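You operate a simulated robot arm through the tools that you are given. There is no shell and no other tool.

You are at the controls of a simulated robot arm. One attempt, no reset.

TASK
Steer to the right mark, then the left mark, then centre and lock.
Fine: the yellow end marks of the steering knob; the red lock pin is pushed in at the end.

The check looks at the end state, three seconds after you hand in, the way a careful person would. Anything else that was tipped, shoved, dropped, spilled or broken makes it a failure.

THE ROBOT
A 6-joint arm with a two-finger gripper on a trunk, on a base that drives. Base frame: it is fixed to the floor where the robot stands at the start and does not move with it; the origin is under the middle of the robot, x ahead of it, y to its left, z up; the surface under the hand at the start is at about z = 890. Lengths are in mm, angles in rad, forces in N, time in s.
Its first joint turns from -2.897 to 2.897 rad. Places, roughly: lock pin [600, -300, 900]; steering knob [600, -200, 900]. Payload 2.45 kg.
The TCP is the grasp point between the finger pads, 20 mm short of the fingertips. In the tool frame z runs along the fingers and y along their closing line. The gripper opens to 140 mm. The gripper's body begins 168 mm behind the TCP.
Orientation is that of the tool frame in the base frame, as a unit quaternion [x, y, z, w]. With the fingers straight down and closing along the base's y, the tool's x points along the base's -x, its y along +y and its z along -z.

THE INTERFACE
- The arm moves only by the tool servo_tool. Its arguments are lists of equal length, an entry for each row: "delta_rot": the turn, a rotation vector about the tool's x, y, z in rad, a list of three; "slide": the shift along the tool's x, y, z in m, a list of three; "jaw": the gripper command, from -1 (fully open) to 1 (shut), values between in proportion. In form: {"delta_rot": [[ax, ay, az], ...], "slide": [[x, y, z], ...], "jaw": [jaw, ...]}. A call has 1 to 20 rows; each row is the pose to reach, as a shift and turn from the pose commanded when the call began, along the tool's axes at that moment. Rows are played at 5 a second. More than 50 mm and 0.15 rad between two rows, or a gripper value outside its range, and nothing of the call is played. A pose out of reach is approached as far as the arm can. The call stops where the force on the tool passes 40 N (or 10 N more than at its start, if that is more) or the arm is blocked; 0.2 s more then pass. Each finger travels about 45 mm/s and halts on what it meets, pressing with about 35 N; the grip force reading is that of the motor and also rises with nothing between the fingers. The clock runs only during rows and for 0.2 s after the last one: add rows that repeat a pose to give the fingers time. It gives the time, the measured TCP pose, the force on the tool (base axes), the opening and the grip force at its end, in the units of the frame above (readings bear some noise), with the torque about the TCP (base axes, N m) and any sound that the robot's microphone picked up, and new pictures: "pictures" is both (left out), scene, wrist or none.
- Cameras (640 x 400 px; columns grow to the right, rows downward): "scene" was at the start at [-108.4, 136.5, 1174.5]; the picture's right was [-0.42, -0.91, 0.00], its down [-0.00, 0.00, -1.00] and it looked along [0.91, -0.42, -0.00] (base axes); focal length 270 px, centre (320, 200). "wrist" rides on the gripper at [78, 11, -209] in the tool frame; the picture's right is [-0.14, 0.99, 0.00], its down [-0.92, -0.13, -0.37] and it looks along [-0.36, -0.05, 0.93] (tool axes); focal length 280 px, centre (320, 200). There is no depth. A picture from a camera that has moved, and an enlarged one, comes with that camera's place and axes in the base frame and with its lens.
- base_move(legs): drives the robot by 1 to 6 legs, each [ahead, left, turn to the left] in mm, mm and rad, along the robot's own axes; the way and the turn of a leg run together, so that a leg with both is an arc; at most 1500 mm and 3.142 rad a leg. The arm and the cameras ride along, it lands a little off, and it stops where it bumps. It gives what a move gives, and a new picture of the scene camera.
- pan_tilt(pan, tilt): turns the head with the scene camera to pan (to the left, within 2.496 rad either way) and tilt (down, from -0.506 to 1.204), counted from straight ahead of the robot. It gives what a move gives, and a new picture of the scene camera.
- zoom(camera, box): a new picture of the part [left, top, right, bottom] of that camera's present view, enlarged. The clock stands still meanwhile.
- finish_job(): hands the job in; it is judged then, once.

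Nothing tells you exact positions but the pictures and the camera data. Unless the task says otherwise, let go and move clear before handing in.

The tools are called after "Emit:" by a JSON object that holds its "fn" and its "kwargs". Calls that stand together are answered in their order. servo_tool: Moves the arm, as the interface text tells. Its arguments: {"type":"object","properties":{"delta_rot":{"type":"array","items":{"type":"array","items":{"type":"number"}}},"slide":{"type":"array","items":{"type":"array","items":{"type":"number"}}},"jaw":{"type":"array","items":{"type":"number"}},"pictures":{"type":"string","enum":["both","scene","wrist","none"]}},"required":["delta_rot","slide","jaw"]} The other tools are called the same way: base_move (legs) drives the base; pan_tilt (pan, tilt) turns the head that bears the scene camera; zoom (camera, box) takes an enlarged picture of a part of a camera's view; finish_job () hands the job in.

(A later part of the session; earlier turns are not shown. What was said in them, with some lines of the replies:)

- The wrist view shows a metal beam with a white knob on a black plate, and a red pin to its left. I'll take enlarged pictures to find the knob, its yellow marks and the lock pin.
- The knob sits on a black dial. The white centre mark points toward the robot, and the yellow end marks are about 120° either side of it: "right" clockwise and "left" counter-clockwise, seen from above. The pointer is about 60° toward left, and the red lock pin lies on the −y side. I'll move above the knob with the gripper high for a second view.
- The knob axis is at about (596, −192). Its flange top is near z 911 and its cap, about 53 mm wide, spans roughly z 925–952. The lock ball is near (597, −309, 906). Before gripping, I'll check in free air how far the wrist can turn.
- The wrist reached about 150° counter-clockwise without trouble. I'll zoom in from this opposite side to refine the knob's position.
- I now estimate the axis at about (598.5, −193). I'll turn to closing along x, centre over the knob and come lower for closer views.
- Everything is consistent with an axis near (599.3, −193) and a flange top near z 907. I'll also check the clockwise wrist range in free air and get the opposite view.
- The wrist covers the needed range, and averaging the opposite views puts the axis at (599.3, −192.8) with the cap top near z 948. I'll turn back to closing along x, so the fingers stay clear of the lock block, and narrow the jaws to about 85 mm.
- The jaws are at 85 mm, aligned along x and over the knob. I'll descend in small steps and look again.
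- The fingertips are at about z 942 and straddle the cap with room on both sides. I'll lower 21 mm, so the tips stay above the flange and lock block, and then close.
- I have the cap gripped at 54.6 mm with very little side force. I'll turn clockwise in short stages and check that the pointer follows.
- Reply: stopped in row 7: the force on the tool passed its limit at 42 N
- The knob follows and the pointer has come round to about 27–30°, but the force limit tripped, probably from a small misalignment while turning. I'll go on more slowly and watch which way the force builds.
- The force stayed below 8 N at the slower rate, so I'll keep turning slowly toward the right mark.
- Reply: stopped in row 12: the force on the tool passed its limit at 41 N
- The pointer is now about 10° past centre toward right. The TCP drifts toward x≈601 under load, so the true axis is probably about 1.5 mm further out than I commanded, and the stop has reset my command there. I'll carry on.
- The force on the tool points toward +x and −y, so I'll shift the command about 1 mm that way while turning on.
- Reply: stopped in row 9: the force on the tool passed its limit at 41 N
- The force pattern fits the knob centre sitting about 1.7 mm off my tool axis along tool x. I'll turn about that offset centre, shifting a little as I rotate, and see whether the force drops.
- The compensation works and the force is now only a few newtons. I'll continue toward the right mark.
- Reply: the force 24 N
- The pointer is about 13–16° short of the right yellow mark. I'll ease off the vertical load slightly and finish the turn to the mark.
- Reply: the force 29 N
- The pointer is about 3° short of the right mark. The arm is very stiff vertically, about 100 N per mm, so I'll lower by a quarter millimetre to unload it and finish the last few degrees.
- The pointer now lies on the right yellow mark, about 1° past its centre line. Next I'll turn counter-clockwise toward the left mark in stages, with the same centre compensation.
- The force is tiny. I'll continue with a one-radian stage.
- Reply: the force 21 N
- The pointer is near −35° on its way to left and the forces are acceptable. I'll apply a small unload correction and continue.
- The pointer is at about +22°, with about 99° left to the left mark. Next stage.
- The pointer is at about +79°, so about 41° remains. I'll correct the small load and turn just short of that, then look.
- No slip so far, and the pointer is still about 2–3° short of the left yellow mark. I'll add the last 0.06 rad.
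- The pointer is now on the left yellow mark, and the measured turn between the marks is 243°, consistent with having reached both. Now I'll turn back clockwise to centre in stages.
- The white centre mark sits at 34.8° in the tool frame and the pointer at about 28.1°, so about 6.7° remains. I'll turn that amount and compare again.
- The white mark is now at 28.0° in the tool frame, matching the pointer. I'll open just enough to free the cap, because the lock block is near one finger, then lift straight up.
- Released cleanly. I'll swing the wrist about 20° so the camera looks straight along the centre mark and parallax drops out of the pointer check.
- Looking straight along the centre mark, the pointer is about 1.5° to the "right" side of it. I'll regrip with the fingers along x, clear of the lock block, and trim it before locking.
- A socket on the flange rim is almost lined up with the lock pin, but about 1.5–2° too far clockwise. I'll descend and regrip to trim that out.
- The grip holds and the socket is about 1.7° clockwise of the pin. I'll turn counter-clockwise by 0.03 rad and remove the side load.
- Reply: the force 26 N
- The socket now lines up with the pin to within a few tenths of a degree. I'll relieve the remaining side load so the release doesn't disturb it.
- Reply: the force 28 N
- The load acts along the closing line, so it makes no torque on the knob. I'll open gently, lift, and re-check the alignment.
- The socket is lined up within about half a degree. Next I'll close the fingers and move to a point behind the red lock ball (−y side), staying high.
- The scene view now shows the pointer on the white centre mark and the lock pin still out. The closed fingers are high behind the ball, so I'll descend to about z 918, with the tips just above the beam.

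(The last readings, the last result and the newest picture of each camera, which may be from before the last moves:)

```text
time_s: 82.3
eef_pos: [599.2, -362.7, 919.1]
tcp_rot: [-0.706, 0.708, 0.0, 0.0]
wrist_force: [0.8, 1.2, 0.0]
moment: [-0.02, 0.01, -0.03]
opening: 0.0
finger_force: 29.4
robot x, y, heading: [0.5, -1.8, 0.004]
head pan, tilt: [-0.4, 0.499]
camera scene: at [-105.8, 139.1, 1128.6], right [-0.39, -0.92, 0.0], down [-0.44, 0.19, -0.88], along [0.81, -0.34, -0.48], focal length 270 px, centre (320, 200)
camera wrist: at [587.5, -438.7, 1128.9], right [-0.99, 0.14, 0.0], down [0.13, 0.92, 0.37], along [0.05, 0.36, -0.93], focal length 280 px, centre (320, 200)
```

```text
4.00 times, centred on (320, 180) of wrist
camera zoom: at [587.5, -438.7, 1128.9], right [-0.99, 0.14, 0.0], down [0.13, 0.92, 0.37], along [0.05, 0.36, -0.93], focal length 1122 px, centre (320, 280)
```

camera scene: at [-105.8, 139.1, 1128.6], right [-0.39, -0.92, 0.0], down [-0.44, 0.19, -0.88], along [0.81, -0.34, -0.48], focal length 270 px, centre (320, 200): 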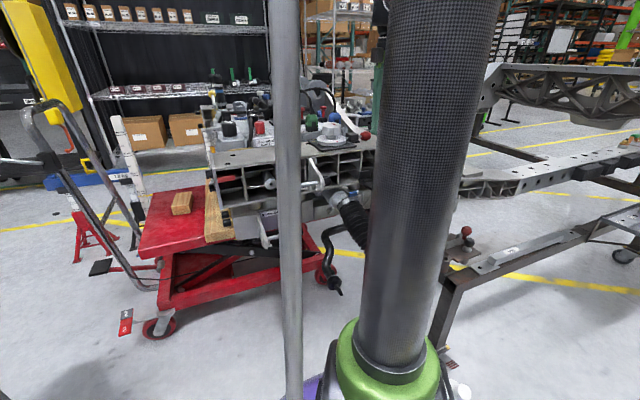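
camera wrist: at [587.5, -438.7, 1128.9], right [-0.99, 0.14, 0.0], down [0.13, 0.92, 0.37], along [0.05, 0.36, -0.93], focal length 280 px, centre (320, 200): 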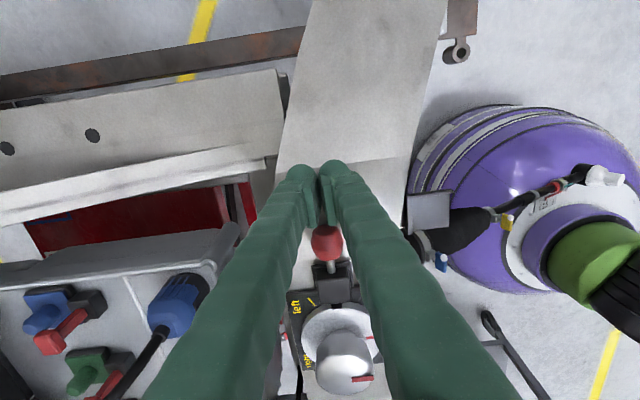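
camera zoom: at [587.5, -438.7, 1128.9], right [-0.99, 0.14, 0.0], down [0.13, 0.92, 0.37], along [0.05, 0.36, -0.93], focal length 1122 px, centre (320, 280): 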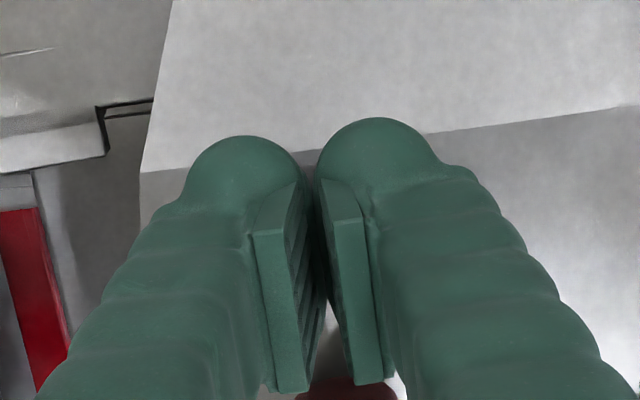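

The fingertips are at about z 899 and the ball centre is near z 905. I'll lower 4 mm more for solid contact, then advance slowly in +y toward the ball.

Emit:
{"fn": "servo_tool", "kwargs": {"delta_rot": [[0, 0, 0], [0, 0, 0], [0, 0, 0], [0, 0, 0], [0, 0, 0], [0, 0, 0], [0, 0, 0], [0, 0, 0], [0, 0, 0], [0, 0, 0]], "slide": [[0, 0, 0.002], [0, 0, 0.004], [-0.005, 0, 0.004], [-0.01, 0, 0.004], [-0.014, 0, 0.004], [-0.017, 0, 0.004], [-0.019, 0, 0.004], [-0.021, 0, 0.004], [-0.023, 0, 0.004], [-0.025, 0, 0.004]], "jaw": [1, 1, 1, 1, 1, 1, 1, 1, 1, 1]}}

Emit:
{"fn": "zoom", "kwargs": {"camera": "scene", "box": [300, 90, 428, 170]}}

```text
time_s: 84.5
eef_pos: [599.4, -337.5, 914.5]
tcp_rot: [-0.707, 0.707, 0.0, 0.001]
wrist_force: [-1.5, -2.2, 0.8]
moment: [0.03, 0.01, 0.01]
opening: 0.0
finger_force: 29.5
robot x, y, heading: [0.5, -0.1, -0.001]
head pan, tilt: [-0.4, 0.499]
camera scene: at [-105.9, 139.0, 1128.6], right [-0.39, -0.92, 0.0], down [-0.44, 0.19, -0.88], along [0.81, -0.34, -0.48], focal length 270 px, centre (320, 200)
camera wrist: at [588.2, -413.7, 1124.0], right [-0.99, 0.14, 0.0], down [0.13, 0.92, 0.37], along [0.05, 0.36, -0.93], focal length 280 px, centre (320, 200)
```

scene: 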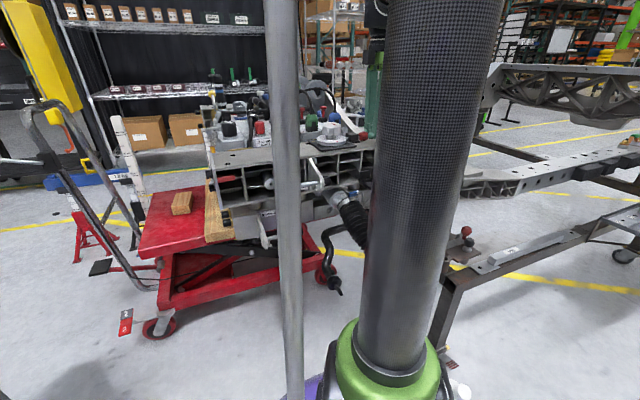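
wrist: 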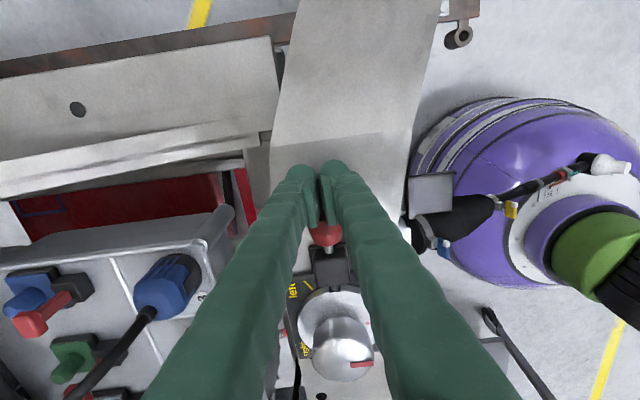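

```text
5.00 times, centred on (364, 130) of scene
camera zoom: at [-105.9, 139.0, 1128.6], right [-0.39, -0.92, 0.0], down [-0.44, 0.19, -0.88], along [0.81, -0.34, -0.48], focal length 1349 px, centre (100, 550)
```

zoom: 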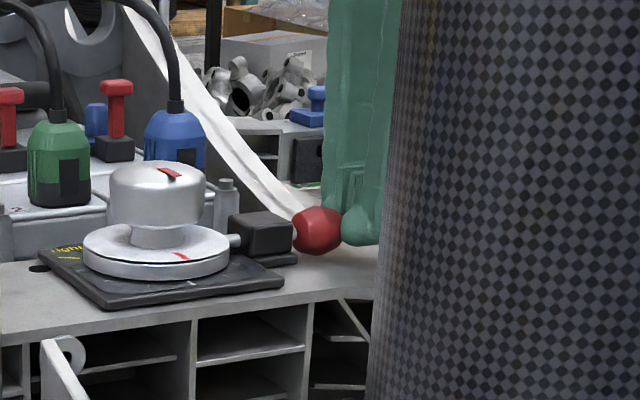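

The ball is moving in with very little force. I'll keep pushing in 1 mm steps until it seats.

Emit:
{"fn": "servo_tool", "kwargs": {"delta_rot": [[0, 0, 0], [0, 0, 0], [0, 0, 0], [0, 0, 0], [0, 0, 0], [0, 0, 0], [0, 0, 0], [0, 0, 0], [0, 0, 0], [0, 0, 0]], "slide": [[-0.001, 0, 0], [-0.002, 0, 0], [-0.003, 0, 0], [-0.004, 0, 0], [-0.005, 0, 0], [-0.006, 0, 0], [-0.007, 0, 0], [-0.008, 0, 0], [-0.009, 0, 0], [-0.01, 0, 0]], "jaw": [1, 1, 1, 1, 1, 1, 1, 1, 1, 1]}}

Emit:
{"fn": "zoom", "kwargs": {"camera": "scene", "box": [300, 90, 428, 170]}}

Emit:
{"fn": "zoom", "kwargs": {"camera": "wrist", "box": [240, 190, 400, 290]}}

```text
time_s: 86.7
eef_pos: [599.3, -329.8, 915.0]
tcp_rot: [-0.706, 0.709, -0.002, -0.001]
wrist_force: [0.4, -22.8, 0.3]
moment: [-0.28, 0.02, -0.06]
opening: 6.3
finger_force: 29.2
robot x, y, heading: [0.4, 5.4, -0.001]
head pan, tilt: [-0.4, 0.499]
camera scene: at [-105.7, 138.2, 1128.7], right [-0.39, -0.92, 0.0], down [-0.44, 0.19, -0.88], along [0.81, -0.34, -0.48], focal length 270 px, centre (320, 200)
camera wrist: at [587.5, -405.8, 1123.4], right [-0.99, 0.14, 0.0], down [0.13, 0.92, 0.37], along [0.05, 0.36, -0.93], focal length 280 px, centre (320, 200)
```

scene: 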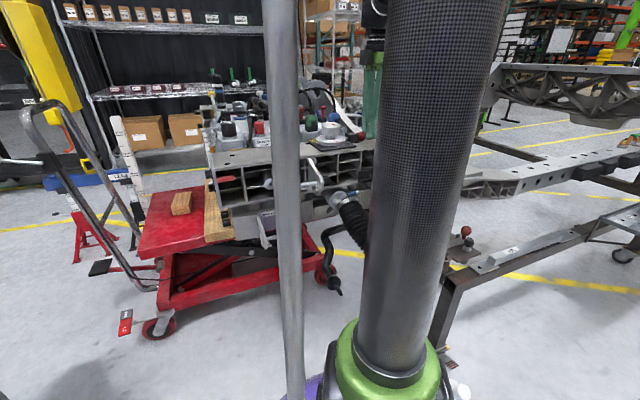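
wrist: 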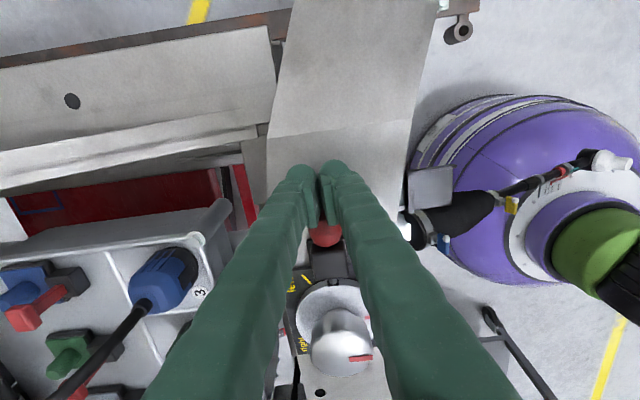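

```text
5.00 times, centred on (364, 130) of scene
camera zoom: at [-105.7, 138.2, 1128.7], right [-0.39, -0.92, 0.0], down [-0.44, 0.19, -0.88], along [0.81, -0.34, -0.48], focal length 1349 px, centre (100, 550)
```

zoom: 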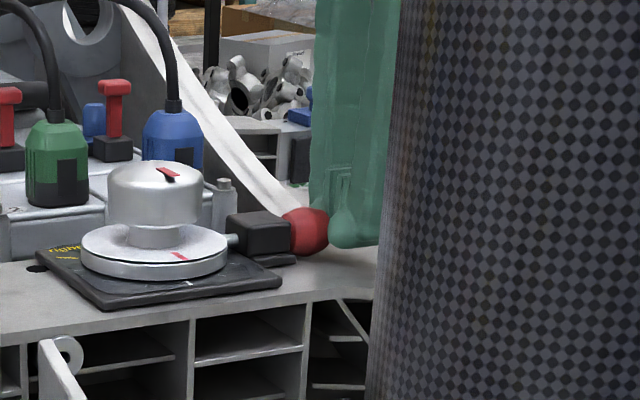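

```text
4.00 times, centred on (320, 240) of wrist
camera zoom: at [587.5, -405.8, 1123.4], right [-0.99, 0.14, 0.0], down [0.13, 0.92, 0.37], along [0.05, 0.36, -0.93], focal length 1122 px, centre (320, 40)
```

zoom: 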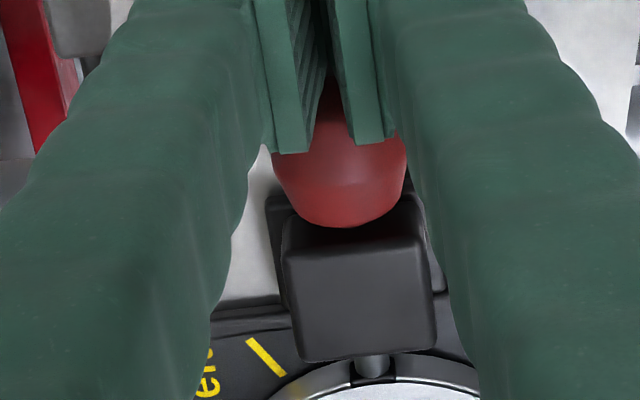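

The ball has come up against the block face, the force has risen to about 23 N, and the pin tip has entered the socket. I'll ease the fingers off, back straight away and check that the pin stays in.

Emit:
{"fn": "servo_tool", "kwargs": {"delta_rot": [[0, 0, 0], [0, 0, 0], [0, 0, 0], [0, 0, 0], [0, 0, 0], [0, 0, 0], [0, 0, 0]], "slide": [[0.001, 0, 0], [0.003, 0, 0], [0.006, 0, 0], [0.012, 0, 0], [0.02, 0, 0], [0.028, 0, 0], [0.033, 0, 0]], "jaw": [0.9, 0.9, 0.9, 0.9, 0.9, 0.9, 0.9]}}

Emit:
{"fn": "zoom", "kwargs": {"camera": "scene", "box": [300, 90, 428, 170]}}

```text
time_s: 88.3
eef_pos: [599.4, -359.4, 915.1]
tcp_rot: [-0.707, 0.707, -0.001, 0.0]
wrist_force: [0.3, 0.6, -0.3]
moment: [0.0, -0.02, -0.01]
opening: 7.1
finger_force: 0.1
robot x, y, heading: [1.2, -1.9, 0.003]
head pan, tilt: [-0.4, 0.499]
camera scene: at [-105.8, 139.1, 1128.6], right [-0.39, -0.92, 0.0], down [-0.44, 0.19, -0.88], along [0.81, -0.34, -0.48], focal length 270 px, centre (320, 200)
camera wrist: at [587.7, -436.1, 1124.4], right [-0.99, 0.14, 0.0], down [0.13, 0.92, 0.37], along [0.05, 0.36, -0.93], focal length 280 px, centre (320, 200)
```

scene: 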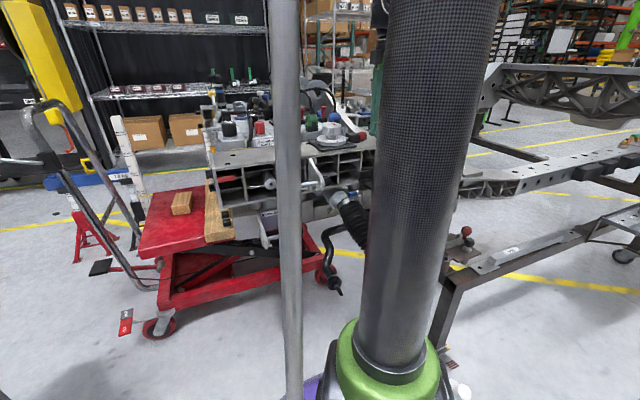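
wrist: 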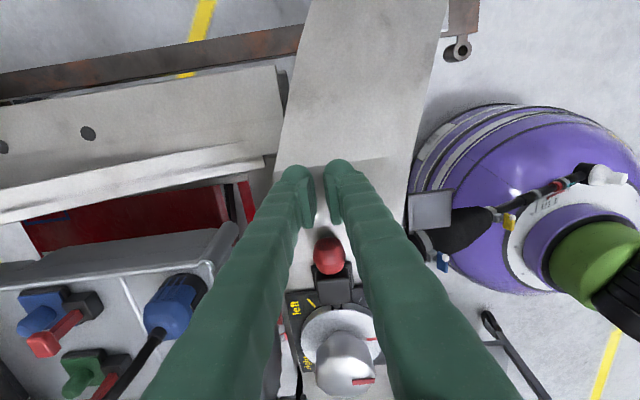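

```text
5.00 times, centred on (364, 130) of scene
camera zoom: at [-105.8, 139.1, 1128.6], right [-0.39, -0.92, 0.0], down [-0.44, 0.19, -0.88], along [0.81, -0.34, -0.48], focal length 1349 px, centre (100, 550)
```

zoom: 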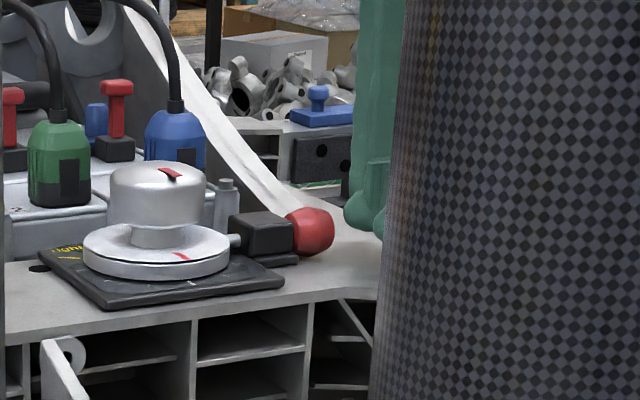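

The ball stays tight against the block. I'll lift clear and look at the lock and the pointer from above.

Emit:
{"fn": "servo_tool", "kwargs": {"delta_rot": [[0, 0, 0], [0, 0, 0], [0, 0, 0], [0, 0, 0], [0, 0, 0.14], [0, 0, 0.28], [0, 0, 0.42], [0, 0, 0.56], [0, 0, 0.7], [0, 0, 0.84], [0, 0, 0.98], [0, 0, 1.12], [0, 0, 1.26], [0, 0, 1.4], [0, 0, 1.43], [0, 0, 1.43]], "slide": [[0, 0, -0.02], [0, 0, -0.045], [0, 0, -0.075], [0, 0, -0.1], [-0.02, 0, -0.11], [-0.04, 0, -0.11], [-0.06, 0, -0.11], [-0.08, 0, -0.11], [-0.1, 0, -0.11], [-0.11, 0, -0.11], [-0.12, 0, -0.11], [-0.13, 0, -0.11], [-0.14, 0, -0.11], [-0.14, 0, -0.11], [-0.14, 0, -0.11], [-0.14, 0, -0.11]], "jaw": [0.9, 0.9, 0.9, 0.9, 0.9, 0.9, 0.9, 0.9, 0.9, 0.9, 0.9, 0.9, 0.9, 0.9, 0.9, 0.9], "pictures": "wrist"}}

Emit:
{"fn": "zoom", "kwargs": {"camera": "wrist", "box": [200, 80, 392, 200]}}

```text
time_s: 91.7
eef_pos: [599.1, -219.8, 1024.0]
tcp_rot: [-0.069, 0.998, -0.001, 0.001]
wrist_force: [-0.3, 0.9, 0.4]
moment: [-0.02, -0.03, 0.01]
opening: 7.2
finger_force: 0.0
robot x, y, heading: [-0.3, -0.9, -0.0]
head pan, tilt: [-0.4, 0.499]
camera wrist: at [520.2, -217.8, 1233.6], right [0.0, 1.0, 0.0], down [0.93, 0.0, 0.37], along [0.37, 0.0, -0.93], focal length 280 px, centre (320, 200)
```

wrist: 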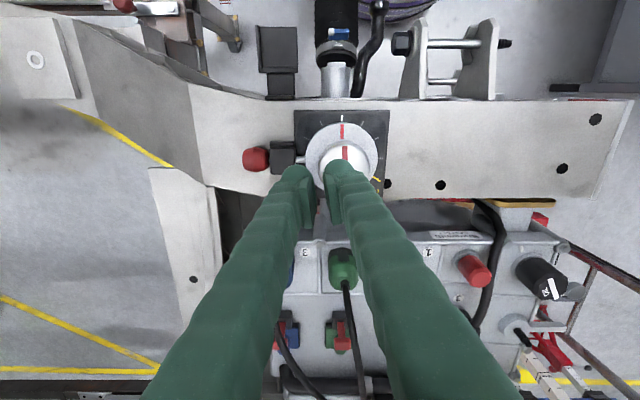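

```text
3.33 times, centred on (296, 140) of wrist
camera zoom: at [520.2, -217.8, 1233.6], right [0.0, 1.0, 0.0], down [0.93, 0.0, 0.37], along [0.37, 0.0, -0.93], focal length 935 px, centre (400, 400)
```

zoom: 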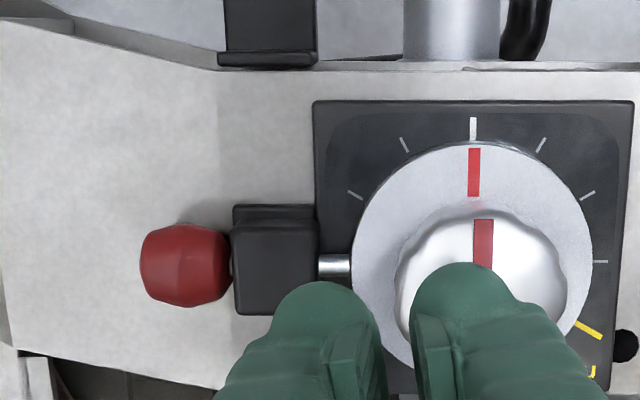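

The lock pin is seated in the flange, the ball is tight against its block, and the pointer is in line with the white centre mark. I'll lift well clear and take a final look.

Emit:
{"fn": "servo_tool", "kwargs": {"delta_rot": [[0, 0, 0], [0, 0, 0], [0, 0, 0], [0, 0, 0], [0, 0, 0], [0, 0, 0]], "slide": [[0, 0, -0.03], [0, 0, -0.06], [0, 0.01, -0.09], [0, 0.03, -0.12], [0, 0.05, -0.15], [0, 0.07, -0.175]], "jaw": [0.9, 0.9, 0.9, 0.9, 0.9, 0.9]}}

Emit:
{"fn": "zoom", "kwargs": {"camera": "wrist", "box": [180, 70, 372, 190]}}

Emit:
{"fn": "zoom", "kwargs": {"camera": "scene", "box": [260, 80, 420, 180]}}

```text
time_s: 93.1
eef_pos: [592.5, -152.8, 1198.0]
tcp_rot: [-0.069, 0.998, -0.001, 0.001]
wrist_force: [-0.2, -0.1, -0.5]
moment: [0.04, 0.01, -0.01]
opening: 7.0
finger_force: 0.0
robot x, y, heading: [-0.4, -3.2, -0.0]
head pan, tilt: [-0.4, 0.499]
camera scene: at [-105.8, 139.1, 1128.6], right [-0.39, -0.92, 0.0], down [-0.44, 0.19, -0.88], along [0.81, -0.34, -0.48], focal length 270 px, centre (320, 200)
camera wrist: at [511.4, -150.0, 1408.3], right [0.0, 1.0, 0.0], down [0.93, 0.0, 0.37], along [0.37, 0.0, -0.93], focal length 280 px, centre (320, 200)
```

scene: 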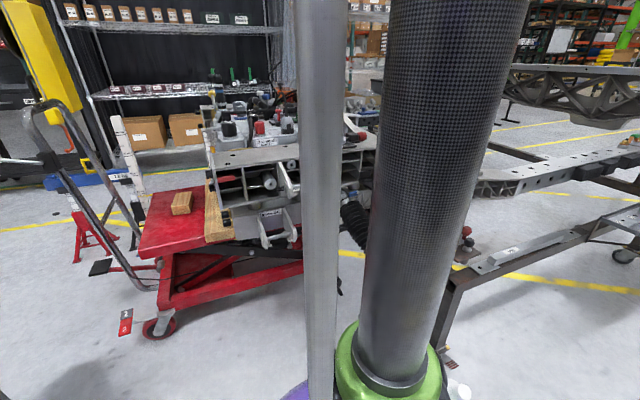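
wrist: 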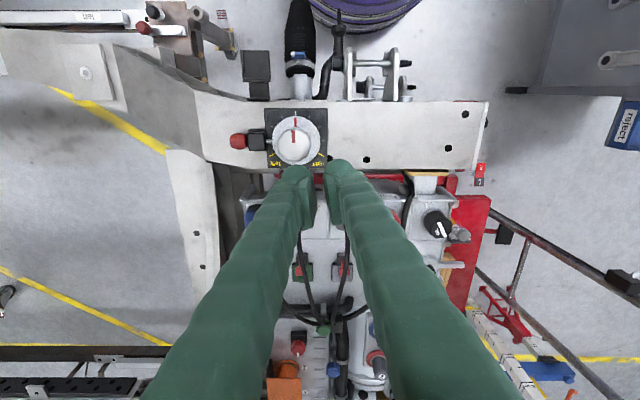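

```text
3.33 times, centred on (276, 130) of wrist
camera zoom: at [511.4, -150.0, 1408.3], right [0.0, 1.0, 0.0], down [0.93, 0.0, 0.37], along [0.37, 0.0, -0.93], focal length 935 px, centre (467, 433)
```

zoom: 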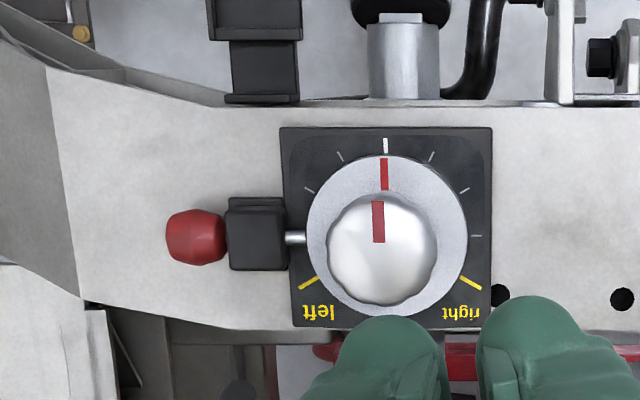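

```text
4.00 times, centred on (340, 130) of scene
camera zoom: at [-105.8, 139.1, 1128.6], right [-0.39, -0.92, 0.0], down [-0.44, 0.19, -0.88], along [0.81, -0.34, -0.48], focal length 1079 px, centre (240, 480)
```

zoom: 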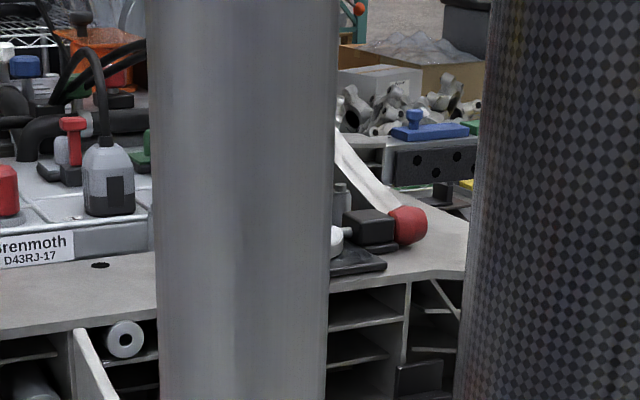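

The knob is at centre, the lock pin is in, the gripper is clear and nothing around it has been disturbed. I'm handing in.

Emit:
{"fn": "finish_job", "kwargs": {}}

```text
The job is handed in.
```

I turned the knob to the right mark, then the left mark, then back to centre, and pushed the red lock pin in. The job is handed in, but no result has come back.

- **Right mark:** the pointer reached the yellow mark and went about 2° past it.
- **Left mark:** the pointer ended within about 1° of the yellow mark, by my estimate from the pictures. I did not push it clearly past the line.
- **Centre:** my first stop was about 1.5° off, so I regripped and trimmed it. The last pictures show the pointer in line with the white mark.
- **Lock:** the pin went into its socket and the red ball sits tight against the block. It stayed in after I backed away.

The force limit tripped at just over 40 N three times on the first turn, because the grip was slightly off the knob's axis. I corrected for that, and it did not trip again. I saw nothing else moved or damaged, and the arm was clear at hand-in.
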